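You operate a simulated robot arm through the tools that you are given. There is no shell and no other tool. Be economical: measure what you need, move in short steps, check, and stop when the job is done.

The job below is to be done with a simulated robot arm. You get a single attempt, and the scene is never put back.

Task
Unbolt the roller door and run it up to the yellow band.
Fine: turn the red switch off afterwards.

Only the result counts: the job must be done as asked and must still hold three seconds after the hand-in. Knocking over, shifting, dropping, spilling or breaking anything else fails it.

Robot
A 6-joint arm with a two-finger parallel gripper, fixed in place. Base frame: the origin is at the foot of the arm, x ahead of it, y to its left, z up. Units: mm, rad, N and s.
With the tool pointing down near the work surface it reaches from about 180 to 840 mm from the base axis. Its first joint turns from -2.897 to 2.897 rad. Payload 3.91 kg.
The TCP is the grasp point between the finger pads, 30 mm short of the fingertips. In the tool frame z runs along the fingers and y along their closing line. The gripper opens to 110 mm. The fingers are 20 mm wide and 10 mm thick; the gripper's body (48 by 112 mm) begins 55 mm behind the TCP.
Orientation is that of the tool frame in the base frame, as a unit quaternion [w, x, y, z]. With the fingers straight down and closing along the base's y, the tool's x points along the base's -x, its y along +y and its z along -z.

Tools
- The arm moves only by the tool jog_arm. Its argument "targets" is a list of rows, each a list of 7 numbers: the shift along the tool's x, y, z in mm, then the turn, a rotation vector about the tool's x, y, z in rad, then the opening in per cent of the stroke, from 0 (shut) to 100 (fully open). In form: [[x, y, z, rx, ry, rz, gripper], ...]. A call has 1 to 20 rows; each row is the pose to reach, as a shift and turn from the pose commanded when the call began, along the tool's axes at that moment. Each row takes 0.2 s and may step no farther than 50 mm and 0.15 rad from the row before; otherwise, or with a gripper value out of range, the whole call is refused. Where a pose cannot be reached the arm comes as near as it can. A force on the tool above 90 N (or 10 N above the force at the start of the call, whichever is more), or a blocked arm, ends the call early, and 0.2 s more pass. The fingers move at their own pace (about 108 mm/s each) and stop on an object; they squeeze with about 29 N. The grip force told is the motor's: it shows also when the fingers shut on nothing. Time passes only in rows, and 0.2 s behind the last, so rows that repeat a pose let the fingers close. The reply holds the time, the measured pose of the TCP, the force on the tool along the base axes, the opening and the grip force, in the units named above and with some noise, with the torque about the TCP (base axes, N m) and any sound that the robot's microphone picked up, and new pictures: "show" is both (left out), scene, wrist or none.
- Cameras (640 x 400 px; columns grow to the right, rows downward): "scene" is fixed at [399.7, 499.7, 1615]; the picture's right is [-0.99, 0.13, 0.00], its down [0.04, 0.30, -0.95] and it looks along [-0.13, -0.95, -0.30] (base axes); focal length 367 px, centre (320, 200). "wrist" rides on the gripper at [77, 7, -114] in the tool frame; the picture's right is [-0.09, 1.00, 0.00], its down [-0.80, -0.07, -0.59] and it looks along [-0.59, -0.05, 0.80] (tool axes); focal length 270 px, centre (320, 200). There is no depth. A picture from a camera that has moved, and an enlarged one, comes with that camera's place and axes in the base frame and with its lens.
- raise_lower(by): slides the trunk up (or, below 0, down) by that many mm; the arm rides with it, the base frame stays. It gives what a move gives, with no picture.
- zoom(camera, box): a new picture of the part [left, top, right, bottom] of that camera's present view, enlarged. No time passes.
- close_job(): hands the job in; it is judged then, once.

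Work in short steps. Places have to be worked out from the pictures, the camera data and where the tool is seen: move nearer, look again, correct. Check each grasp and each placing, and mend what went wrong. You have 120 turns and 200 pictures in all, those below and enlarged ones among them. Open the gripper and draw the arm clear of the work before you hand the job in, unless the task says otherwise; then end with one line.

The tools are called after "Request:" by a JSON object that holds its "name" and its "arguments". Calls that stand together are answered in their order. jog_arm: Moves the arm, as the interface text tells. Its arguments: {"type":"object","properties":{"targets":{"type":"array","items":{"type":"array","items":{"type":"number"}}},"show":{"type":"string","enum":["both","scene","wrist","none"]}},"required":["targets"]} The other tools are called the same way: raise_lower (by) slides the trunk up or down; zoom (camera, box) takes an enlarged picture of a part of a camera's view; close_job () hands the job in.

At the start:

```text
t: 0.0
tool_pos: [120.4, -338.2, 1460.6]
ee_rot: [0.0, -0.001, 1.0, -0.002]
contact_force: [-0.1, -0.2, -0.4]
ft_torque: [-0.02, -0.02, -0.02]
opening: 110.1
grasp_force: 0.1
trunk travel left (down, up): [-540.0, 0.0]
```

scene: 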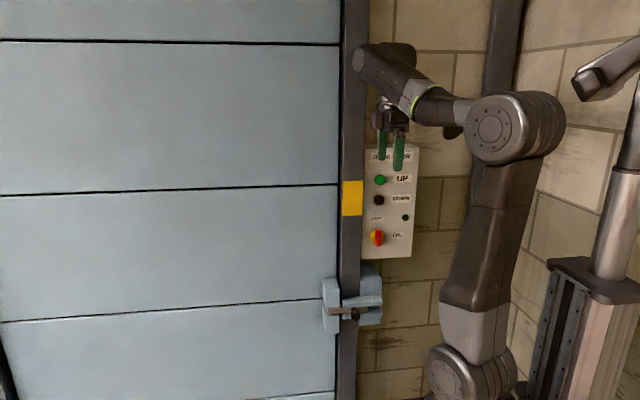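
wrist: 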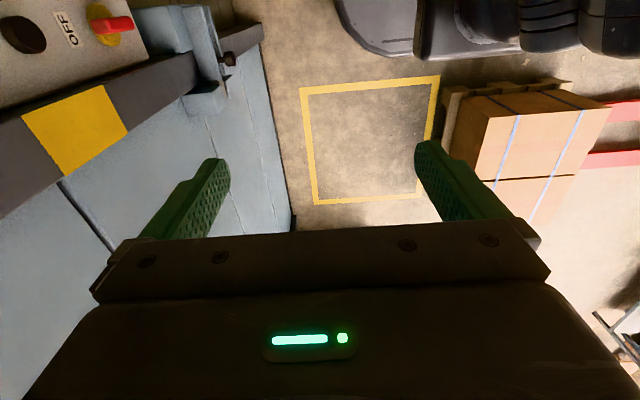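

The pictures show a roller door on the left, a control box (UP, DOWN, a lamp, and a red switch) and a bolt below it. I enlarge these parts first.

Request:
{"name": "zoom", "arguments": {"camera": "scene", "box": [340, 130, 440, 270]}}

Request:
{"name": "zoom", "arguments": {"camera": "scene", "box": [300, 250, 420, 350]}}

Request:
{"name": "zoom", "arguments": {"camera": "wrist", "box": [0, 0, 300, 200]}}

```text
2.86 times, centred on (390, 200) of scene
camera zoom: at [399.7, 499.7, 1615.0], right [-0.99, 0.13, 0.0], down [0.04, 0.3, -0.95], along [-0.13, -0.95, -0.3], focal length 1049 px, centre (120, 200)
```

zoom: 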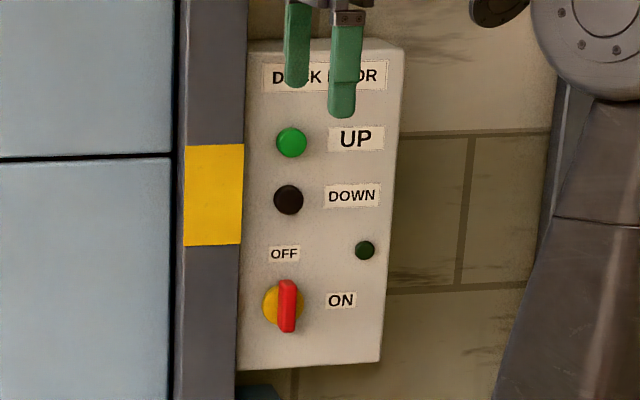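

```text
4.00 times, centred on (360, 300) of scene
camera zoom: at [399.7, 499.7, 1615.0], right [-0.99, 0.13, 0.0], down [0.04, 0.3, -0.95], along [-0.13, -0.95, -0.3], focal length 1469 px, centre (160, -200)
```

zoom: 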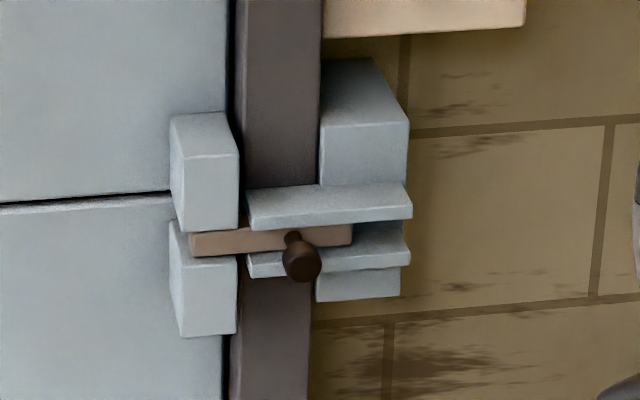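

```text
2.00 times, centred on (150, 100) of wrist
camera zoom: at [42.2, -330.8, 1573.7], right [0.09, 1.0, 0.0], down [0.8, -0.07, 0.59], along [0.59, -0.05, -0.8], focal length 541 px, centre (660, 400)
```

zoom: 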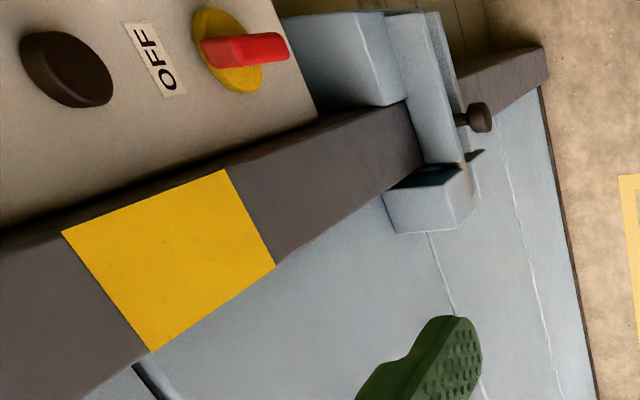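

Triangulating both views puts the bolt knob near [133,-553,865], the red switch near [44,-628,1118] and UP near [46,-640,1317]. The switch looks OFF, with its handle upright and the lamp dark. I turn the tool to face the wall (-y), closing along x.

Request:
{"name": "jog_arm", "arguments": {"targets": [[0, -4, 0, 0.0806, 0.0806, -0.0806, 100], [0, -8, 0, 0.1612, 0.1612, -0.1612, 100], [0, -12, 0, 0.2418, 0.2418, -0.2418, 100], [0, -16, 0, 0.3225, 0.3225, -0.3225, 100], [0, -20, 0, 0.4031, 0.4031, -0.4031, 100], [0, -24, 0, 0.4837, 0.4837, -0.4837, 100], [0, -28, 0, 0.5643, 0.5643, -0.5643, 100], [0, -32, 0, 0.6449, 0.6449, -0.6449, 100], [0, -36, 0, 0.7255, 0.7255, -0.7255, 100], [0, -40, 0, 0.8061, 0.8061, -0.8061, 100], [0, -44, 0, 0.8868, 0.8868, -0.8868, 100], [0, -48, 0, 0.9674, 0.9674, -0.9674, 100], [0, -52, 0, 1.048, 1.048, -1.048, 100], [0, -56, 0, 1.1286, 1.1286, -1.1286, 100], [0, -60, 0, 1.2092, 1.2092, -1.2092, 100]]}}

```text
t: 3.2
tool_pos: [126.3, -395.1, 1465.1]
ee_rot: [-0.495, -0.491, 0.513, -0.501]
contact_force: [-0.5, 0.3, -0.4]
ft_torque: [0.02, 0.04, 0.0]
opening: 109.9
grasp_force: 0.0
out of reach, approached as far as the arm can: row 15
trunk travel left (down, up): [-540.0, 0.0]
camera wrist: at [118.2, -282.0, 1541.9], right [-0.99, 0.02, -0.12], down [0.1, 0.6, -0.79], along [0.06, -0.8, -0.6], focal length 270 px, centre (320, 200)
```

scene: 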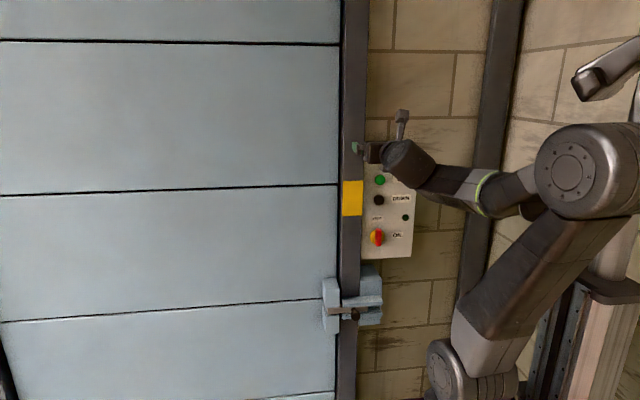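
wrist: 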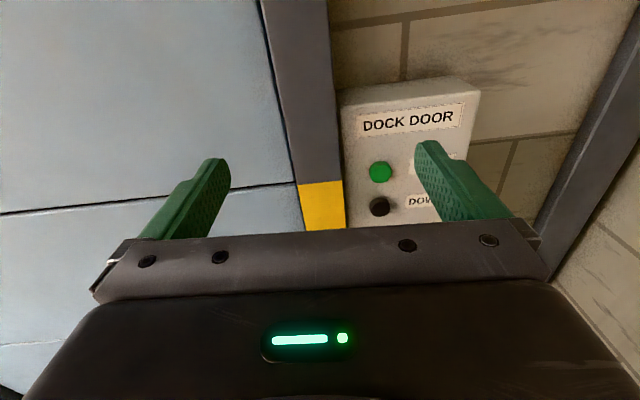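

The tool now faces the wall, apart from a small residual error. I lower the trunk to bring the tool to bolt height, well clear of the wall.

Request:
{"name": "raise_lower", "arguments": {"by": -500}}

Request:
{"name": "jog_arm", "arguments": {"targets": [[0, 0, 0, 0, 0, 0, 100]]}}

```text
refused: -500 is not a number from -400 to 400
```

```text
t: 3.6
tool_pos: [126.1, -396.1, 1467.0]
ee_rot: [-0.495, -0.491, 0.512, -0.502]
contact_force: [-0.7, -0.6, -0.3]
ft_torque: [-0.02, -0.04, 0.0]
opening: 110.0
grasp_force: 0.0
trunk travel left (down, up): [-540.0, 0.0]
camera wrist: at [118.4, -281.9, 1542.2], right [-0.99, 0.02, -0.12], down [0.1, 0.6, -0.8], along [0.06, -0.8, -0.6], focal length 270 px, centre (320, 200)
```

scene: 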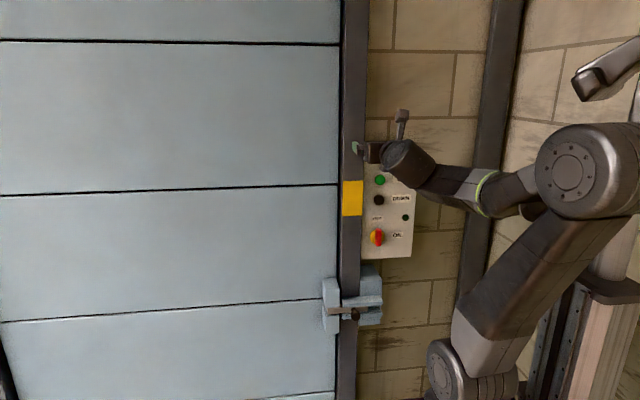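
wrist: 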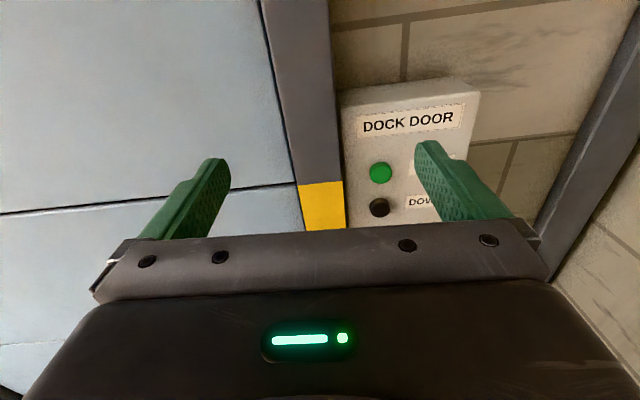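

The trunk takes at most 400 mm per call, so I split the lowering.

Request:
{"name": "raise_lower", "arguments": {"by": -400}}

Request:
{"name": "raise_lower", "arguments": {"by": -100}}

Request:
{"name": "jog_arm", "arguments": {"targets": [[0, 0, 0, 0, 0, 0, 100]]}}

```text
t: 7.4
tool_pos: [126.7, -397.0, 1066.3]
ee_rot: [-0.495, -0.491, 0.512, -0.502]
contact_force: [-0.2, 0.2, 0.0]
ft_torque: [0.04, -0.02, 0.0]
opening: 110.0
grasp_force: 0.1
trunk travel left (down, up): [-140.0, 400.0]
```

```text
t: 8.8
tool_pos: [126.4, -396.0, 966.1]
ee_rot: [-0.496, -0.491, 0.512, -0.502]
contact_force: [-0.8, 0.2, 0.3]
ft_torque: [0.0, 0.01, 0.0]
opening: 109.9
grasp_force: 0.0
trunk travel left (down, up): [-40.0, 500.0]
```

```text
t: 9.2
tool_pos: [126.3, -396.1, 966.6]
ee_rot: [-0.496, -0.491, 0.511, -0.502]
contact_force: [-0.1, 0.2, -0.5]
ft_torque: [0.0, -0.01, 0.0]
opening: 110.1
grasp_force: 0.1
trunk travel left (down, up): [-40.0, 500.0]
camera wrist: at [118.5, -281.8, 1042.4], right [-0.99, 0.02, -0.12], down [0.1, 0.6, -0.8], along [0.06, -0.8, -0.59], focal length 270 px, centre (320, 200)
```

scene: 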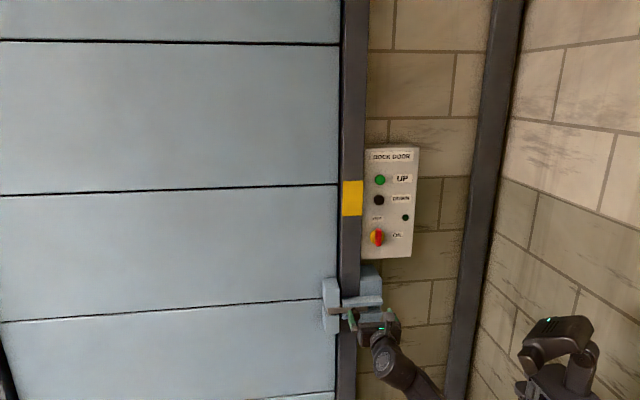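
wrist: 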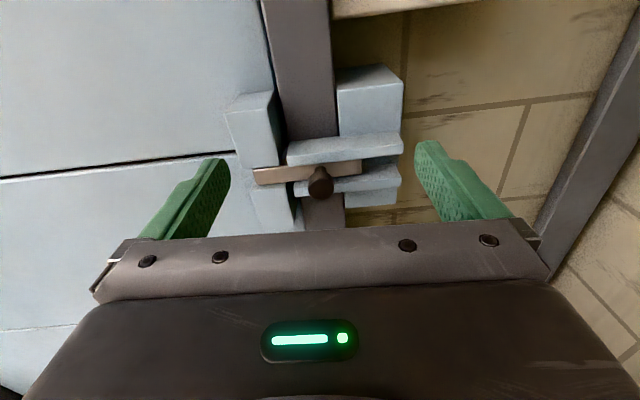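

The knob sits centred between the fingers in the wrist view at about [135,-553,867]. I come down to its height, narrow the fingers and approach to y≈-500 for another look.

Request:
{"name": "jog_arm", "arguments": {"targets": [[-35, -3, 0, 0, 0, 0, 80], [-70, -6, 0, 0, 0, 0, 55], [-99, -8, 0, 0, 0, 0, 55], [-99, -8, 35, 0, 0, 0, 55], [-99, -8, 70, 0, 0, 0, 55], [-99, -8, 95, 0, 0, 0, 55]]}}

Request:
{"name": "zoom", "arguments": {"camera": "wrist", "box": [200, 80, 440, 230]}}

Request:
{"name": "zoom", "arguments": {"camera": "scene", "box": [300, 260, 420, 360]}}

```text
t: 10.6
tool_pos: [147.7, -490.9, 870.5]
ee_rot: [-0.497, -0.49, 0.513, -0.5]
contact_force: [-0.4, 1.0, -1.0]
ft_torque: [0.0, 0.0, 0.05]
opening: 60.4
grasp_force: 0.0
out of reach, approached as far as the arm can: row 4, 5, 6
trunk travel left (down, up): [-40.0, 500.0]
camera wrist: at [140.5, -376.1, 947.6], right [-0.99, 0.02, -0.12], down [0.11, 0.6, -0.79], along [0.05, -0.8, -0.6], focal length 270 px, centre (320, 200)
```

scene: 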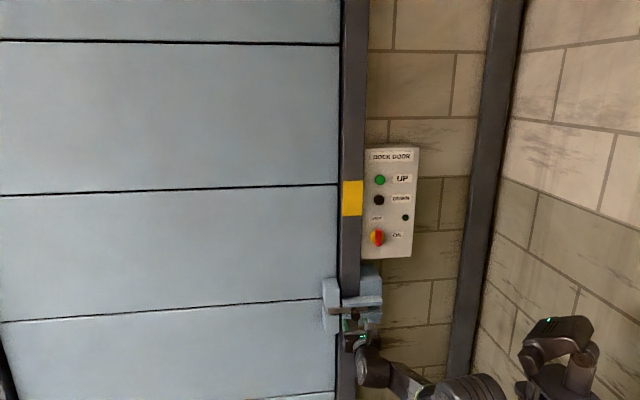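
wrist: 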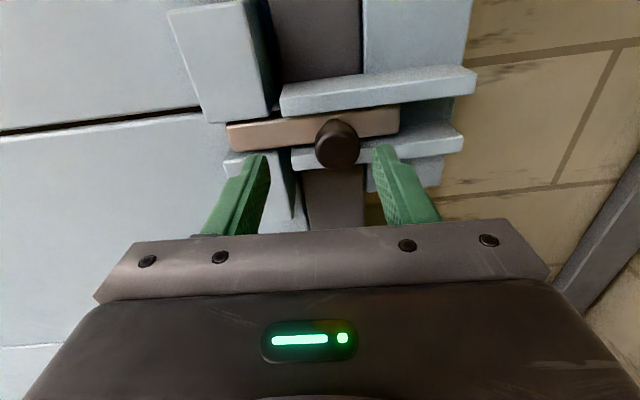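

```text
2.67 times, centred on (320, 155) of wrist
camera zoom: at [140.5, -376.1, 947.6], right [-0.99, 0.02, -0.12], down [0.11, 0.6, -0.79], along [0.05, -0.8, -0.6], focal length 721 px, centre (320, 320)
```

zoom: 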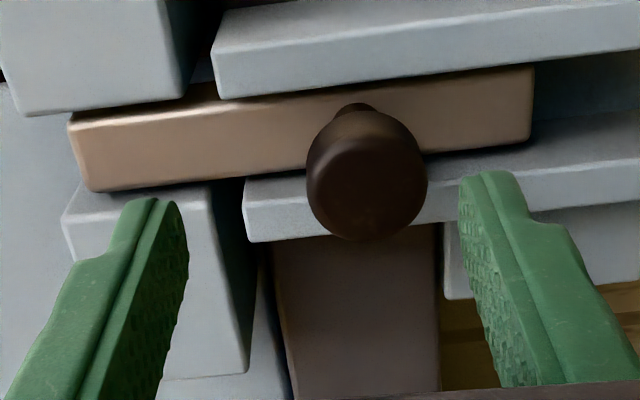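

```text
4.00 times, centred on (360, 310) of scene
camera zoom: at [399.7, 499.7, 1615.0], right [-0.99, 0.13, 0.0], down [0.04, 0.3, -0.95], along [-0.13, -0.95, -0.3], focal length 1469 px, centre (160, -240)
```

zoom: 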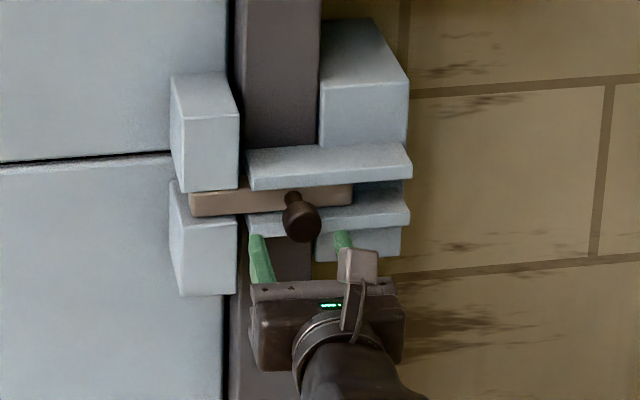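

The last rows fell short because the arm is stretched upward with the trunk this low. I back off, raise the trunk 300 mm, then bring the arm down again for a better posture.

Request:
{"name": "jog_arm", "arguments": {"targets": [[0, 0, -40, 0, 0, 0, 55], [0, 0, -80, 0, 0, 0, 55]], "show": "none"}}

Request:
{"name": "raise_lower", "arguments": {"by": 300}}

Request:
{"name": "jog_arm", "arguments": {"targets": [[-45, 0, 0, 0, 0, 0, 55], [-90, 0, 0, 0, 0, 0, 55], [-135, 0, 0, 0, 0, 0, 55], [-180, 0, 0, 0, 0, 0, 55], [-225, 0, 0, 0, 0, 0, 55], [-270, 0, 0, 0, 0, 0, 55]]}}

```text
t: 11.2
tool_pos: [148.5, -410.8, 871.0]
ee_rot: [-0.496, -0.491, 0.512, -0.501]
contact_force: [-0.2, -0.7, -0.2]
ft_torque: [0.01, 0.01, 0.03]
opening: 60.5
grasp_force: 0.3
trunk travel left (down, up): [-40.0, 500.0]
```

```text
t: 14.2
tool_pos: [148.2, -410.6, 1170.6]
ee_rot: [-0.495, -0.491, 0.512, -0.502]
contact_force: [-0.2, -0.6, 0.2]
ft_torque: [0.01, 0.0, 0.02]
opening: 60.5
grasp_force: 0.0
trunk travel left (down, up): [-340.0, 200.0]
```

```text
t: 15.6
tool_pos: [173.0, -405.0, 898.1]
ee_rot: [-0.497, -0.49, 0.513, -0.5]
contact_force: [0.4, 0.4, 1.3]
ft_torque: [-0.02, -0.01, -0.01]
opening: 60.5
grasp_force: 0.0
out of reach, approached as far as the arm can: row 2, 3, 4, 5, 6
trunk travel left (down, up): [-340.0, 200.0]
camera wrist: at [166.1, -291.2, 975.1], right [-0.99, 0.02, -0.12], down [0.11, 0.6, -0.8], along [0.05, -0.8, -0.59], focal length 270 px, centre (320, 200)
```

scene: 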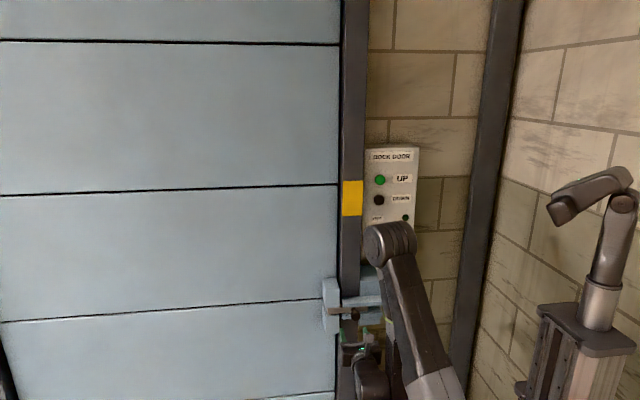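
wrist: 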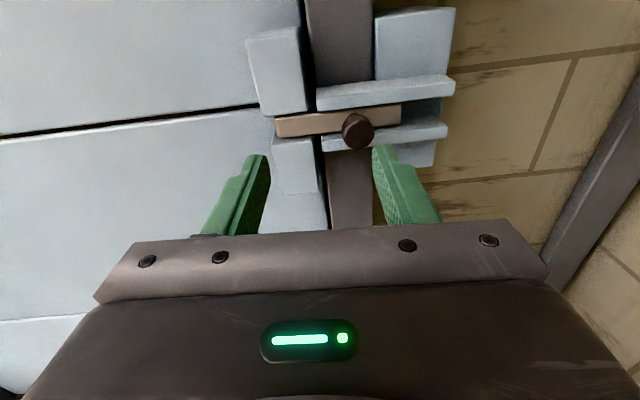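

The arm still drifts in x, so a joint limit is likely, perhaps the tool roll. I test by rolling the tool back a little while asking for the same position plus an x correction.

Request:
{"name": "jog_arm", "arguments": {"targets": [[0, 0, 0, 0, 0, 0.15, 55], [0, 0, 0, 0, 0, 0.3, 55], [0, 15, 0, 0, 0, 0.3, 55], [0, 35, 0, 0, 0, 0.3, 55]], "show": "scene"}}

```text
t: 16.6
tool_pos: [172.5, -399.1, 899.2]
ee_rot: [-0.416, -0.407, 0.581, -0.569]
contact_force: [0.8, 0.7, 0.2]
ft_torque: [0.0, -0.04, -0.02]
opening: 60.5
grasp_force: 0.0
out of reach, approached as far as the arm can: row 3, 4
trunk travel left (down, up): [-340.0, 200.0]
```

scene: 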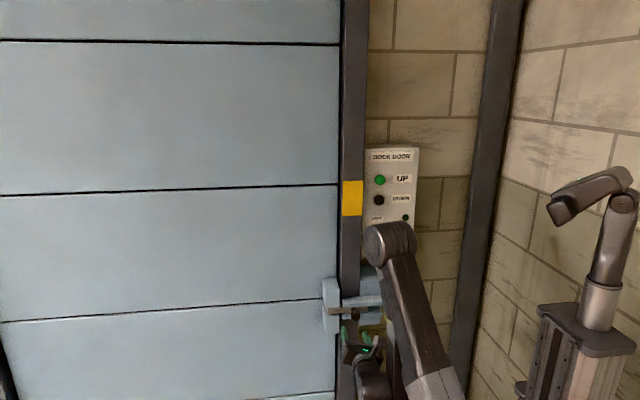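

The roll was free but x was not, so the arm is probably folded too tightly near its base. Going farther out (toward -y) should relieve it. I undo the roll and advance to y≈-480.

Request:
{"name": "jog_arm", "arguments": {"targets": [[0, 0, 20, 0, 0, -0.15, 55], [0, 0, 40, 0, 0, -0.3, 55], [0, 0, 80, 0, 0, -0.3, 55], [0, 0, 80, 0, 0, -0.3, 55]], "show": "scene"}}

```text
t: 17.6
tool_pos: [189.6, -475.4, 900.5]
ee_rot: [-0.499, -0.488, 0.515, -0.498]
contact_force: [1.1, -0.5, -0.7]
ft_torque: [-0.04, -0.05, 0.02]
opening: 60.3
grasp_force: 0.0
out of reach, approached as far as the arm can: row 1, 2, 3, 4
trunk travel left (down, up): [-340.0, 200.0]
```

scene: 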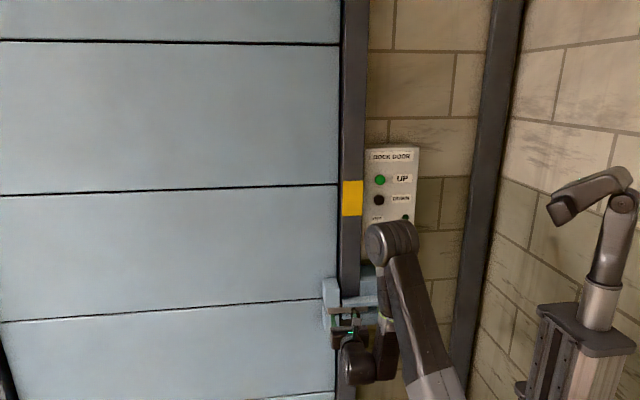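

x drifts in proportion to the reach, so the limit is on the tool's yaw relative to the arm. I back off a little and yaw the tool so it points slightly toward -x, to see whether x frees up.

Request:
{"name": "jog_arm", "arguments": {"targets": [[0, 0, -30, 0, 0, 0, 55], [0, 5, -30, -0.12, 0, 0, 55], [0, 15, -30, -0.24, 0, 0, 55], [0, 30, -30, -0.35, 0, 0, 55], [0, 50, -30, -0.35, 0, 0, 55]], "show": "scene"}}

```text
t: 18.8
tool_pos: [139.6, -443.8, 898.8]
ee_rot: [-0.573, -0.397, 0.591, -0.405]
contact_force: [-0.1, 0.6, 0.1]
ft_torque: [0.01, 0.0, -0.02]
opening: 60.6
grasp_force: 0.1
trunk travel left (down, up): [-340.0, 200.0]
```

scene: 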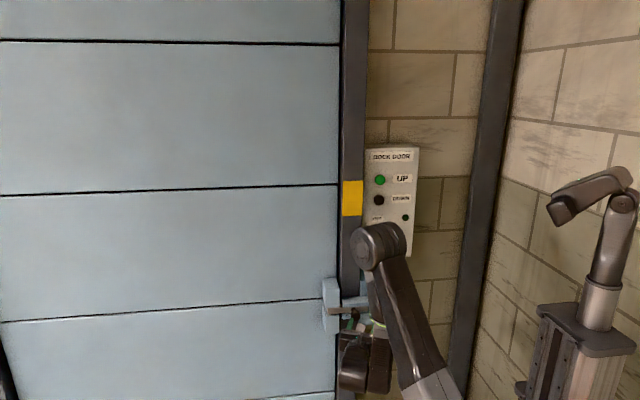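

Yawing worked: x is back to 140 with the tool 21° toward -x. I line up with the knob and move to about 30 mm short of the grip, then look.

Request:
{"name": "jog_arm", "arguments": {"targets": [[-32, -10, 0, 0, 0, 0, 55], [-32, -28, 30, 0, 0, 0, 55], [-32, -28, 62, 0, 0, 0, 55], [-32, -28, 62, 0, 0, 0, 55]]}}

Request:
{"name": "zoom", "arguments": {"camera": "wrist", "box": [200, 80, 440, 230]}}

```text
t: 19.8
tool_pos: [144.2, -512.2, 867.5]
ee_rot: [-0.573, -0.398, 0.591, -0.405]
contact_force: [0.0, -0.4, -0.6]
ft_torque: [-0.02, 0.0, -0.04]
opening: 60.5
grasp_force: 0.0
trunk travel left (down, up): [-340.0, 200.0]
camera wrist: at [176.4, -401.8, 945.1], right [-0.93, 0.36, -0.11], down [0.3, 0.53, -0.79], along [-0.22, -0.77, -0.6], focal length 270 px, centre (320, 200)
```

scene: 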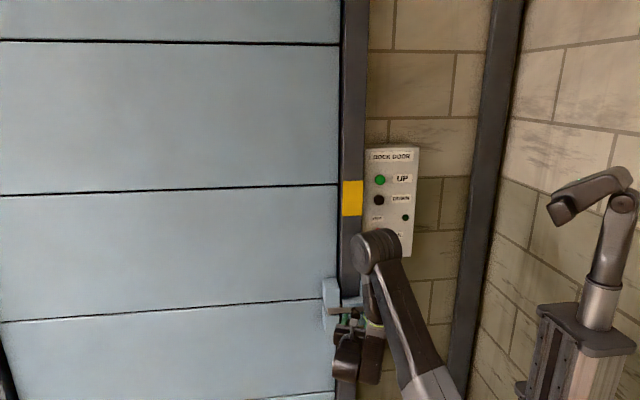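
wrist: 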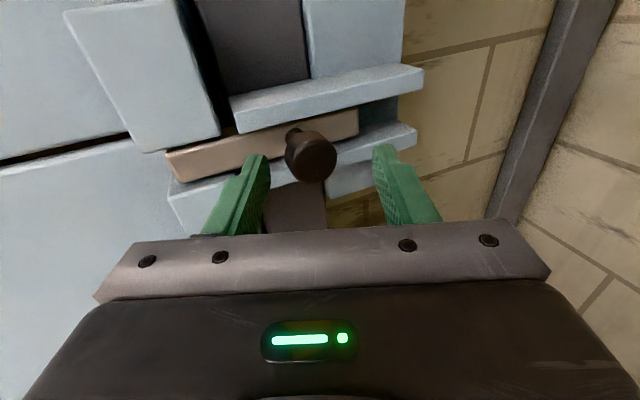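

```text
2.67 times, centred on (320, 155) of wrist
camera zoom: at [176.4, -401.8, 945.1], right [-0.93, 0.36, -0.11], down [0.3, 0.53, -0.79], along [-0.22, -0.77, -0.6], focal length 721 px, centre (320, 320)
```

zoom: 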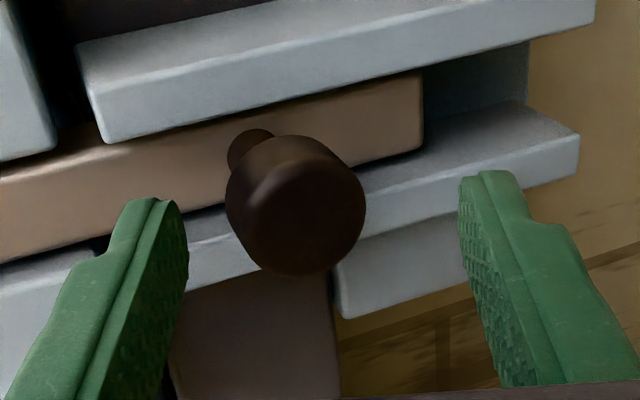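

The knob head is centred near [136,-545,862]. I advance to y≈-540 with a slight drop and close on it.

Request:
{"name": "jog_arm", "arguments": {"targets": [[-4, -2, 15, 0, 0, 0, 55], [-4, -2, 29, 0, 0, 0, 55], [-4, -2, 29, 0, 0, 0, 20], [-4, -2, 29, 0, 0, 0, 20], [-4, -2, 29, 0, 0, 0, 20]]}}

```text
t: 21.0
tool_pos: [136.2, -539.0, 863.1]
ee_rot: [-0.574, -0.397, 0.591, -0.405]
contact_force: [0.1, -8.6, 3.2]
ft_torque: [-0.14, -0.02, 0.11]
opening: 33.3
grasp_force: 45.2
trunk travel left (down, up): [-340.0, 200.0]
camera wrist: at [168.4, -429.9, 940.2], right [-0.93, 0.36, -0.11], down [0.3, 0.53, -0.79], along [-0.22, -0.77, -0.6], focal length 270 px, centre (320, 200)
```

scene: 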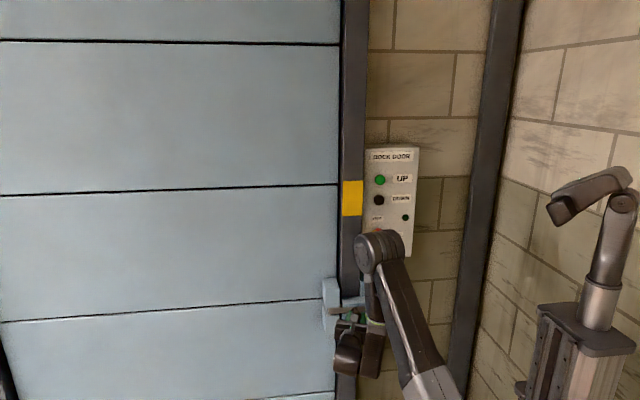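
wrist: 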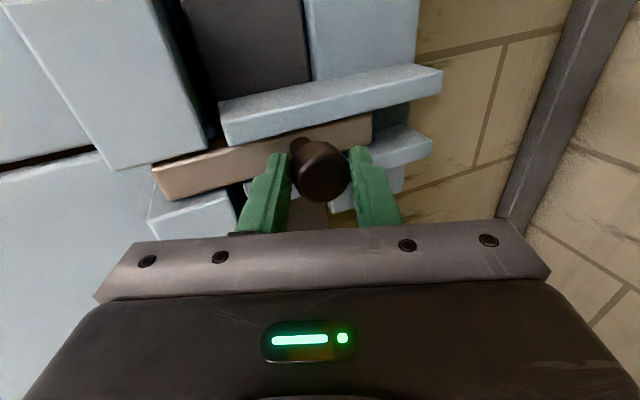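

The knob is held (33 mm opening, 45 N). I slide the bolt toward -x in small steps, yawing slightly to stay within reach.

Request:
{"name": "jog_arm", "arguments": {"targets": [[0, 11, 4, -0.03, 0, 0, 20], [0.5, 22, 8, -0.05, 0, 0, 20], [1, 33, 12.5, -0.07, 0, 0, 20], [1, 44, 17, -0.09, 0, 0, 20], [1.5, 55, 21, -0.11, 0, 0, 20], [1.5, 65, 25, -0.13, 0, 0, 20]]}}

```text
t: 22.4
tool_pos: [86.3, -540.2, 863.9]
ee_rot: [-0.592, -0.376, 0.603, -0.38]
contact_force: [68.8, 8.0, 1.9]
ft_torque: [0.08, -0.23, 1.36]
opening: 33.6
grasp_force: 45.3
trunk travel left (down, up): [-340.0, 200.0]
stopped in row 6: the force on the tool passed its limit at 93 N (the readings are from after the stop); the commanded pose is now the measured one
camera wrist: at [127.2, -433.5, 939.6], right [-0.9, 0.43, -0.1], down [0.33, 0.51, -0.79], along [-0.29, -0.75, -0.6], focal length 270 px, centre (320, 200)
```

scene: 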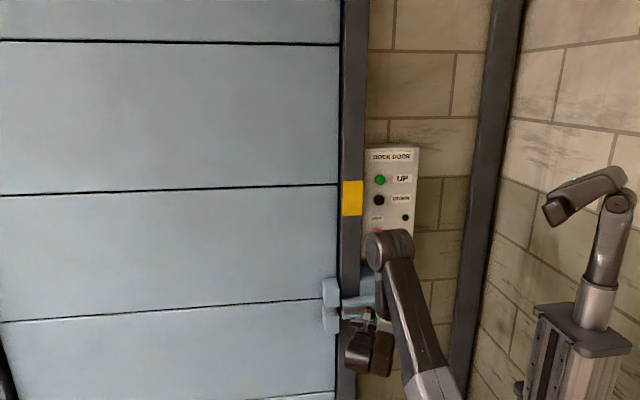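
wrist: 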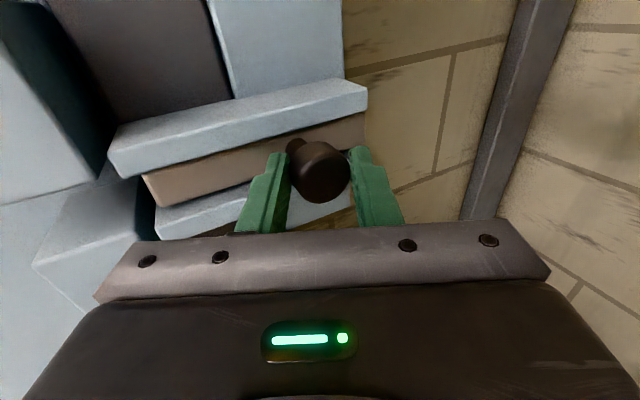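

The bolt slid 50 mm and hit its stop. I open the fingers, back out and check that the bar is clear of the keeper.

Request:
{"name": "jog_arm", "arguments": {"targets": [[0, 0, 0, 0, 0, 0, 50], [0, 0, 0, 0, 0, 0, 55], [0, 0, -40, 0, 0, 0, 55], [0, 0, -80, 0, 0, 0, 55], [0, 0, -120, 0, 0, 0, 55]]}}

Request:
{"name": "zoom", "arguments": {"camera": "wrist", "box": [160, 50, 440, 225]}}

Request:
{"name": "zoom", "arguments": {"camera": "scene", "box": [300, 250, 420, 350]}}

```text
t: 23.6
tool_pos: [127.4, -432.2, 864.5]
ee_rot: [-0.594, -0.366, 0.611, -0.373]
contact_force: [0.2, 0.0, 0.6]
ft_torque: [-0.01, -0.02, -0.03]
opening: 60.6
grasp_force: 0.0
trunk travel left (down, up): [-340.0, 200.0]
camera wrist: at [170.5, -326.9, 941.7], right [-0.89, 0.45, -0.11], down [0.35, 0.5, -0.79], along [-0.3, -0.74, -0.6], focal length 270 px, centre (320, 200)
```

scene: 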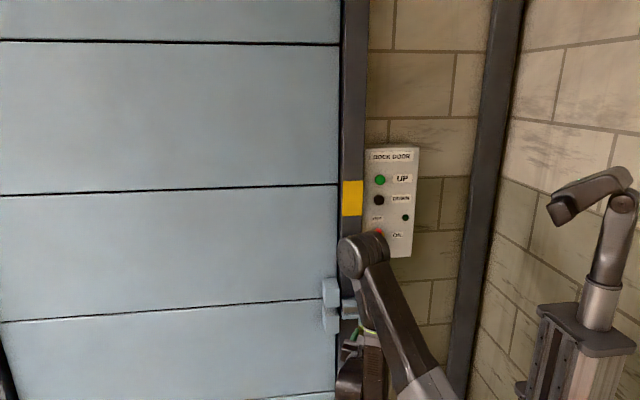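
wrist: 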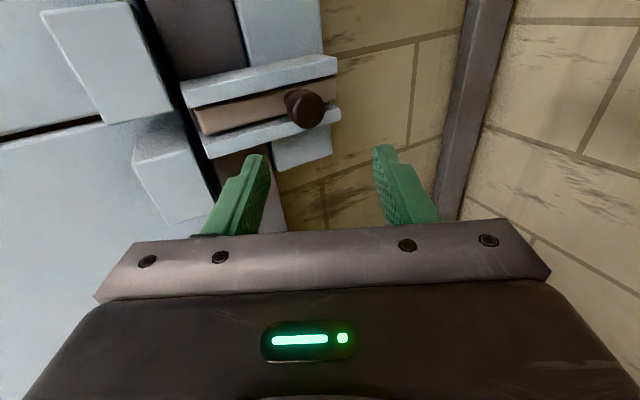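

```text
2.29 times, centred on (300, 138) of wrist
camera zoom: at [170.5, -326.9, 941.7], right [-0.89, 0.45, -0.11], down [0.35, 0.5, -0.79], along [-0.3, -0.74, -0.6], focal length 618 px, centre (366, 343)
```

zoom: 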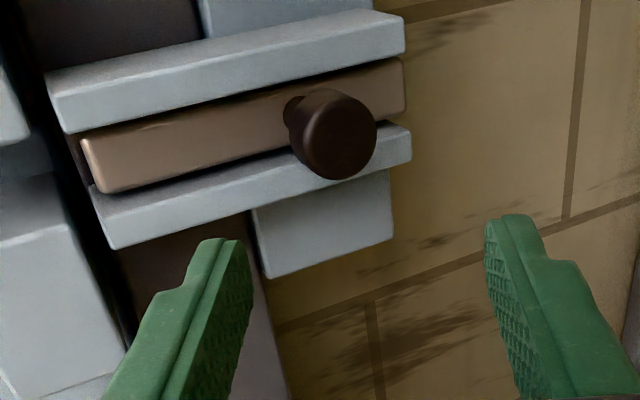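

```text
4.00 times, centred on (360, 300) of scene
camera zoom: at [399.7, 499.7, 1615.0], right [-0.99, 0.13, 0.0], down [0.04, 0.3, -0.95], along [-0.13, -0.95, -0.3], focal length 1469 px, centre (160, -200)
```

zoom: 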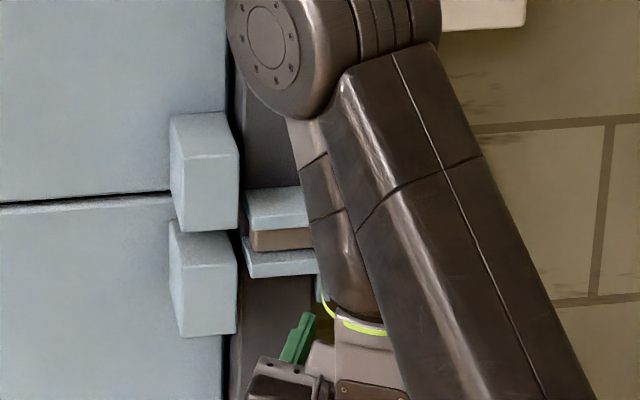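

The bolt is fully withdrawn. Next I check the switch and lamp up close, so I raise the trunk 200 mm.

Request:
{"name": "raise_lower", "arguments": {"by": 200}}

Request:
{"name": "jog_arm", "arguments": {"targets": [[20, 20, 0, -0.05, 0, 0, 40], [40, 45, 10, -0.1, 0, 0, 20], [60, 70, 30, -0.1, 0, 0, 10], [60, 90, 40, -0.1, 0, 0, 0]]}}

Request:
{"name": "zoom", "arguments": {"camera": "wrist", "box": [160, 50, 480, 250]}}

```text
t: 25.8
tool_pos: [129.1, -432.9, 1063.3]
ee_rot: [-0.594, -0.368, 0.61, -0.374]
contact_force: [-0.3, -0.2, 0.0]
ft_torque: [0.01, 0.0, 0.0]
opening: 60.6
grasp_force: 0.0
trunk travel left (down, up): [-540.0, 0.0]
```

```text
t: 26.8
tool_pos: [28.9, -425.6, 1122.9]
ee_rot: [-0.612, -0.337, 0.628, -0.343]
contact_force: [0.2, -0.4, -0.4]
ft_torque: [0.0, 0.0, 0.01]
opening: 0.0
grasp_force: 28.6
trunk travel left (down, up): [-540.0, 0.0]
camera wrist: at [82.1, -326.2, 1200.7], right [-0.84, 0.53, -0.11], down [0.4, 0.47, -0.79], along [-0.37, -0.7, -0.6], focal length 270 px, centre (320, 200)
```

scene: 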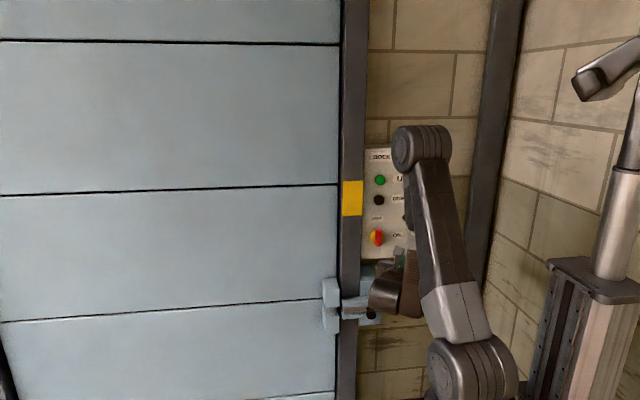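
wrist: 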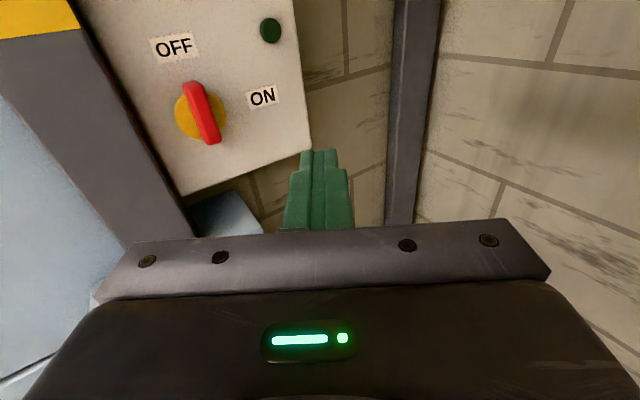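

```text
2.00 times, centred on (320, 150) of wrist
camera zoom: at [82.1, -326.2, 1200.7], right [-0.84, 0.53, -0.11], down [0.4, 0.47, -0.79], along [-0.37, -0.7, -0.6], focal length 541 px, centre (320, 300)
```

zoom: 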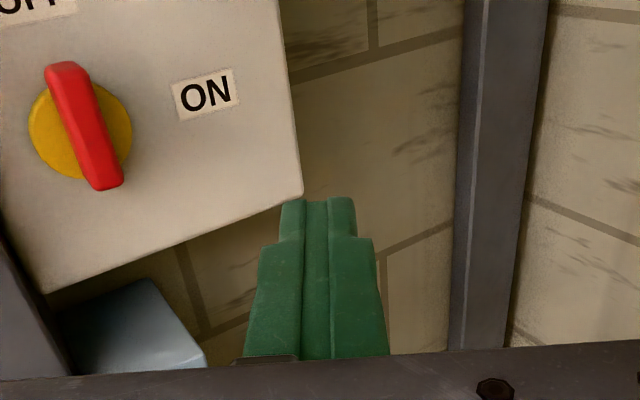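

The handle points up to OFF, centred at about [44,-628,1118], with the box face at y≈-652. I bring the closed fingertips to the door side of the handle's upper end, ready to push it over toward ON.

Request:
{"name": "jog_arm", "arguments": {"targets": [[6, -38, 20, 0, 0, 0, 0], [12, -76, 42, 0, 0, 0, 0], [17.5, -114, 62, 0, 0, 0, 0], [17.5, -126, 82, 0, 0, 0, 0], [17.5, -138, 100, 0, 0, 0, 0], [17.5, -138, 100, 0, 0, 0, 0]]}}

Request:
{"name": "zoom", "arguments": {"camera": "wrist", "box": [160, 50, 480, 250]}}

Request:
{"name": "zoom", "arguments": {"camera": "scene", "box": [340, 190, 440, 270]}}

```text
t: 28.2
tool_pos: [91.1, -588.1, 1141.8]
ee_rot: [-0.611, -0.338, 0.627, -0.344]
contact_force: [0.4, 0.1, -1.1]
ft_torque: [0.01, 0.0, -0.02]
opening: 0.1
grasp_force: 29.2
trunk travel left (down, up): [-540.0, 0.0]
camera wrist: at [144.4, -488.2, 1219.2], right [-0.84, 0.53, -0.11], down [0.4, 0.47, -0.79], along [-0.37, -0.7, -0.6], focal length 270 px, centre (320, 200)
```

scene: 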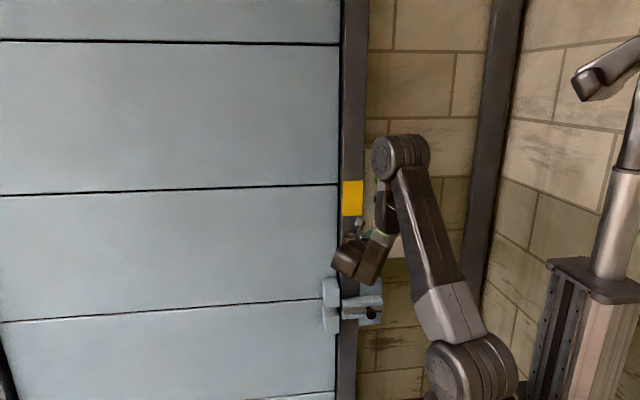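
wrist: 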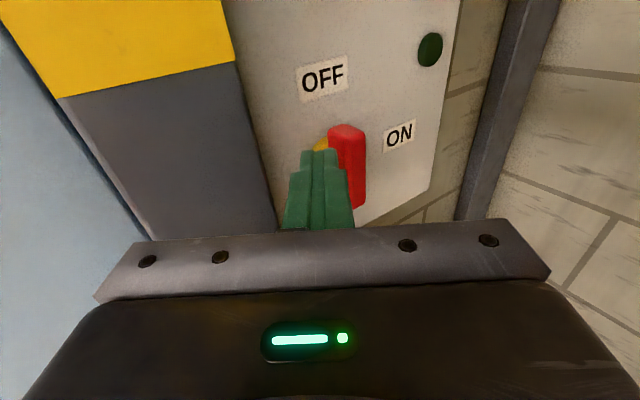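

```text
2.00 times, centred on (320, 150) of wrist
camera zoom: at [144.4, -488.2, 1219.2], right [-0.84, 0.53, -0.11], down [0.4, 0.47, -0.79], along [-0.37, -0.7, -0.6], focal length 541 px, centre (320, 300)
```

zoom: 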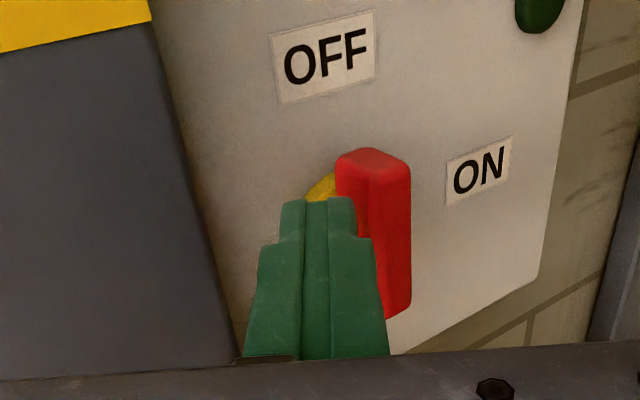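

```text
5.00 times, centred on (390, 230) of scene
camera zoom: at [399.7, 499.7, 1615.0], right [-0.99, 0.13, 0.0], down [0.04, 0.3, -0.95], along [-0.13, -0.95, -0.3], focal length 1836 px, centre (-30, 50)
```

zoom: 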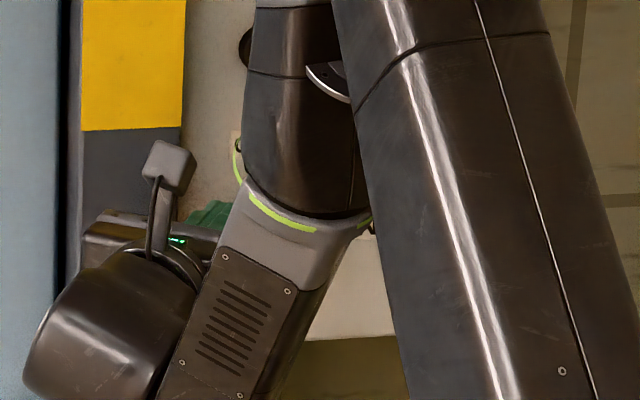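

The fingertips are beside the handle's upper end, 28 mm short in depth. I advance, then sweep the handle's top over toward -x (ON) in an arc.

Request:
{"name": "jog_arm", "arguments": {"targets": [[0, -15, 23.6, 0, 0, 0, 0], [0.3, -4, 30.6, 0, 0, 0, 0], [4.5, 2.6, 34.8, 0, 0, 0, 0], [8.7, 11, 40.1, 0, 0, 0, 0], [7, 17, 44, 0, 0, 0, 0], [5, 22.9, 47.7, 0, 0, 0, 0], [0.2, 28.8, 51.5, 0, 0, 0, 0], [-4.6, 32.3, 53.8, 0, 0, 0, 0]]}}

Request:
{"name": "zoom", "arguments": {"camera": "wrist", "box": [160, 50, 480, 250]}}

```text
t: 30.0
tool_pos: [33.1, -614.4, 1135.9]
ee_rot: [-0.612, -0.337, 0.627, -0.344]
contact_force: [-5.0, -0.7, 6.6]
ft_torque: [-0.21, 0.07, -0.14]
opening: 0.0
grasp_force: 28.7
trunk travel left (down, up): [-540.0, 0.0]
heard: click
camera wrist: at [86.1, -514.2, 1213.0], right [-0.84, 0.54, -0.11], down [0.4, 0.46, -0.79], along [-0.37, -0.71, -0.6], focal length 270 px, centre (320, 200)
```

scene: 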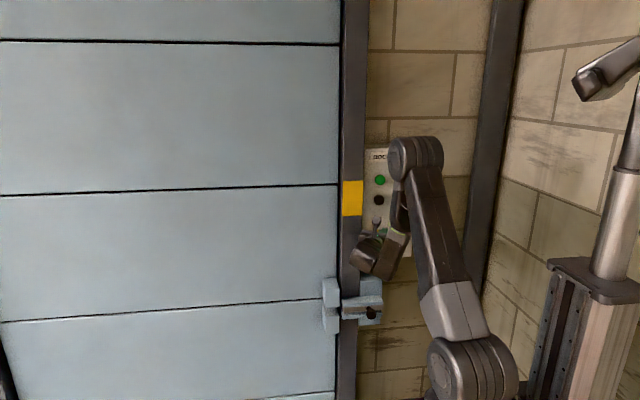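
wrist: 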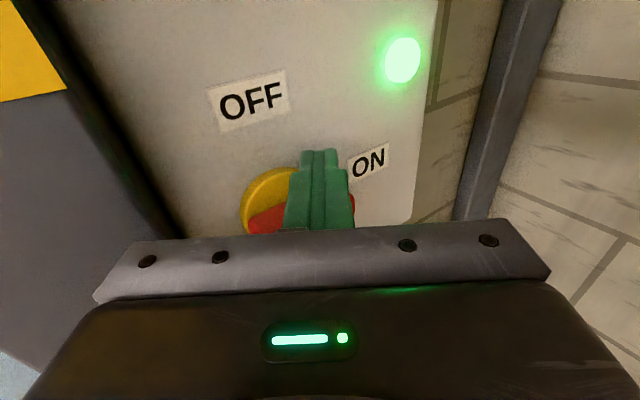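

```text
2.00 times, centred on (320, 150) of wrist
camera zoom: at [86.1, -514.2, 1213.0], right [-0.84, 0.54, -0.11], down [0.4, 0.46, -0.79], along [-0.37, -0.71, -0.6], focal length 541 px, centre (320, 300)
```

zoom: 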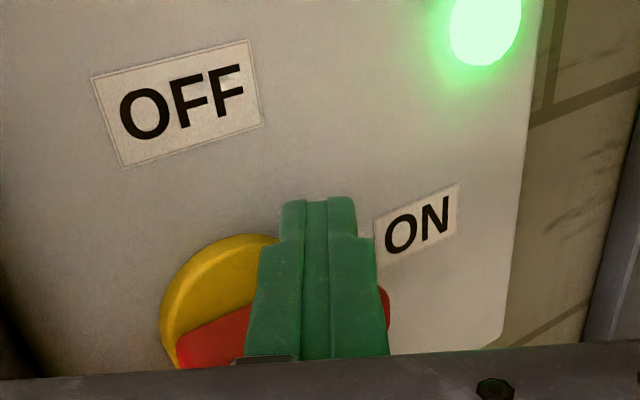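

A click was heard and the lamp is lit, so power is ON. I back off 60 mm and rise to the UP button, stopping about 20 mm short of it.

Request:
{"name": "jog_arm", "arguments": {"targets": [[0, -5, -33, 0, 0, 0, 0], [0, 8, -66, 0, 0, 0, 0], [45, 8, -66, 0, 0, 0, 0], [90, 8, -66, 0, 0, 0, 0], [135, 8, -66, 0, 0, 0, 0], [181, 8, -66, 0, 0, 0, 0], [181, -10, -38, 0, 0, 0, 0], [181, -12, -34, 0, 0, 0, 0]]}}

Request:
{"name": "zoom", "arguments": {"camera": "wrist", "box": [160, 50, 480, 250]}}

```text
t: 31.8
tool_pos: [56.8, -591.6, 1315.4]
ee_rot: [-0.612, -0.337, 0.628, -0.343]
contact_force: [0.1, 0.6, 0.3]
ft_torque: [0.01, 0.0, 0.03]
opening: 0.0
grasp_force: 29.2
trunk travel left (down, up): [-540.0, 0.0]
camera wrist: at [110.4, -492.0, 1393.5], right [-0.84, 0.53, -0.11], down [0.4, 0.47, -0.79], along [-0.37, -0.7, -0.6], focal length 270 px, centre (320, 200)
```

scene: 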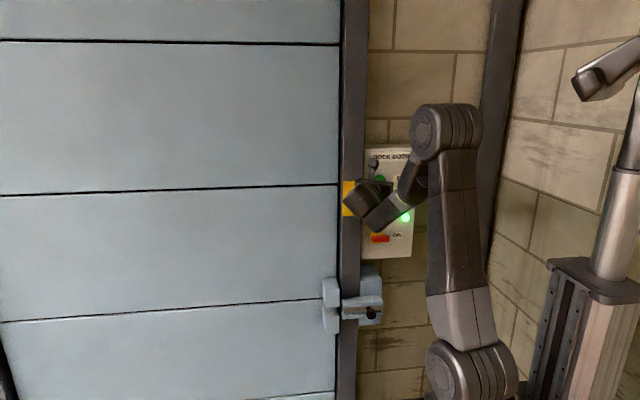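
wrist: 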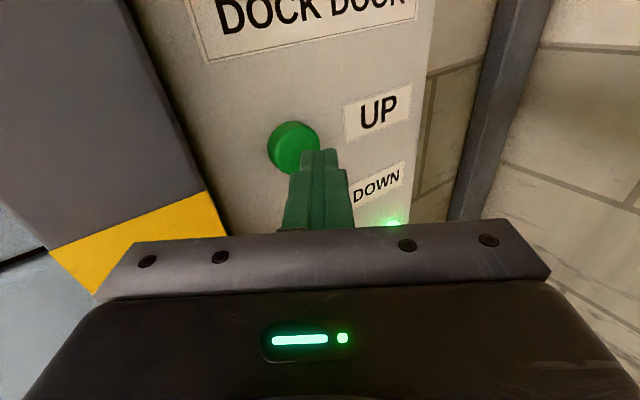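

```text
2.00 times, centred on (320, 150) of wrist
camera zoom: at [110.4, -492.0, 1393.5], right [-0.84, 0.53, -0.11], down [0.4, 0.47, -0.79], along [-0.37, -0.7, -0.6], focal length 541 px, centre (320, 300)
```

zoom: 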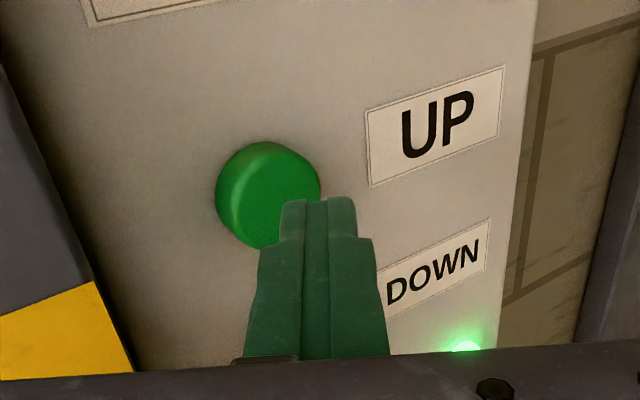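

The UP button is centred at about [43,-642,1317] and the tip lines up with it. I press briefly, let go, and see whether the door moves and whether it latches.

Request:
{"name": "jog_arm", "arguments": {"targets": [[1, -8, 12.6, 0, 0, 0, 0], [1, -10.7, 16.9, 0, 0, 0, 0], [1, -12.9, 20.2, 0, 0, 0, 0], [1, -14.5, 22.8, 0, 0, 0, 0], [1, -5.4, 8.4, 0, 0, 0, 0]]}}

```text
t: 33.0
tool_pos: [58.5, -603.4, 1316.7]
ee_rot: [-0.612, -0.337, 0.627, -0.344]
contact_force: [0.7, 0.4, 0.0]
ft_torque: [0.03, 0.0, -0.01]
opening: 0.0
grasp_force: 28.4
trunk travel left (down, up): [-540.0, 0.0]
heard: click
camera wrist: at [111.6, -502.5, 1394.7], right [-0.84, 0.53, -0.11], down [0.4, 0.47, -0.79], along [-0.37, -0.71, -0.6], focal length 270 px, centre (320, 200)
```

scene: 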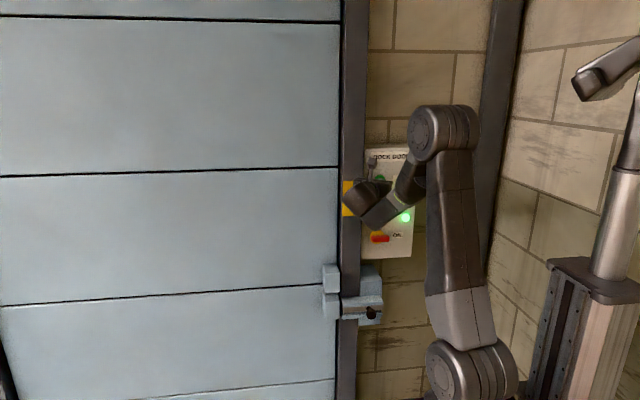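
wrist: 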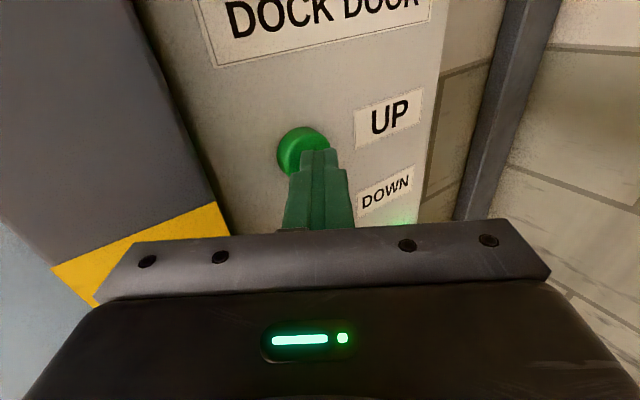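

The door rose about 60 mm on that press. I hold still for a moment to see whether it keeps moving.

Request:
{"name": "jog_arm", "arguments": {"targets": [[0, 0, 0, 0, 0, 0, 0]], "show": "scene"}}

```text
t: 33.4
tool_pos: [58.2, -603.8, 1317.1]
ee_rot: [-0.613, -0.338, 0.627, -0.343]
contact_force: [0.0, -0.4, 0.3]
ft_torque: [-0.05, 0.03, 0.0]
opening: 0.1
grasp_force: 29.0
trunk travel left (down, up): [-540.0, 0.0]
```

scene: 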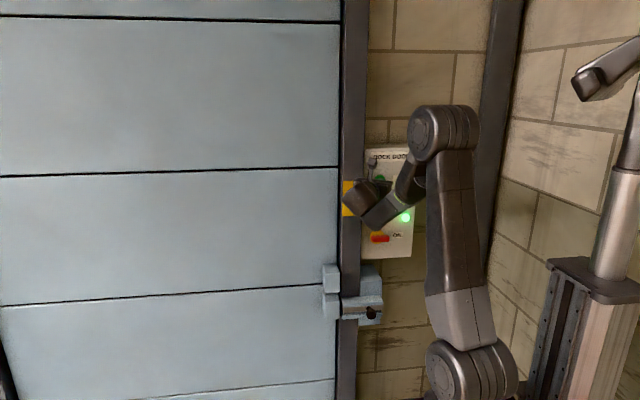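

It is hold-to-run and stays put when released. I press again and hold for about 2 s, watching the door.

Request:
{"name": "jog_arm", "arguments": {"targets": [[0, -9.1, 14.4, 0, 0, 0, 0], [0, -9.1, 14.4, 0, 0, 0, 0], [0, -9.1, 14.4, 0, 0, 0, 0], [0, -9.1, 14.4, 0, 0, 0, 0], [0, -9.1, 14.4, 0, 0, 0, 0], [0, -9.1, 14.4, 0, 0, 0, 0], [0, -9.1, 14.4, 0, 0, 0, 0], [0, -9.1, 14.4, 0, 0, 0, 0], [0, 0, 0, 0, 0, 0, 0]]}}

```text
t: 35.4
tool_pos: [58.8, -604.4, 1318.0]
ee_rot: [-0.612, -0.338, 0.627, -0.344]
contact_force: [0.1, 0.2, 0.9]
ft_torque: [0.01, -0.03, 0.01]
opening: 0.2
grasp_force: 29.2
trunk travel left (down, up): [-540.0, 0.0]
heard: click
camera wrist: at [112.1, -503.6, 1395.0], right [-0.84, 0.53, -0.11], down [0.4, 0.47, -0.79], along [-0.37, -0.71, -0.6], focal length 270 px, centre (320, 200)
```

scene: 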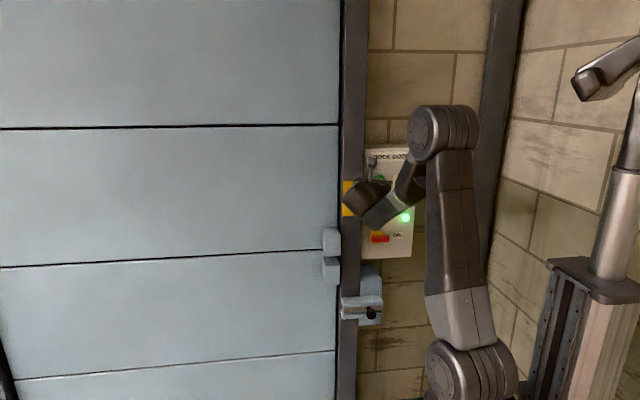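
wrist: 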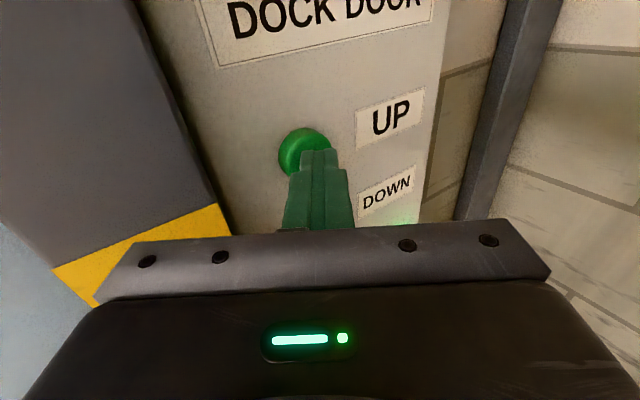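

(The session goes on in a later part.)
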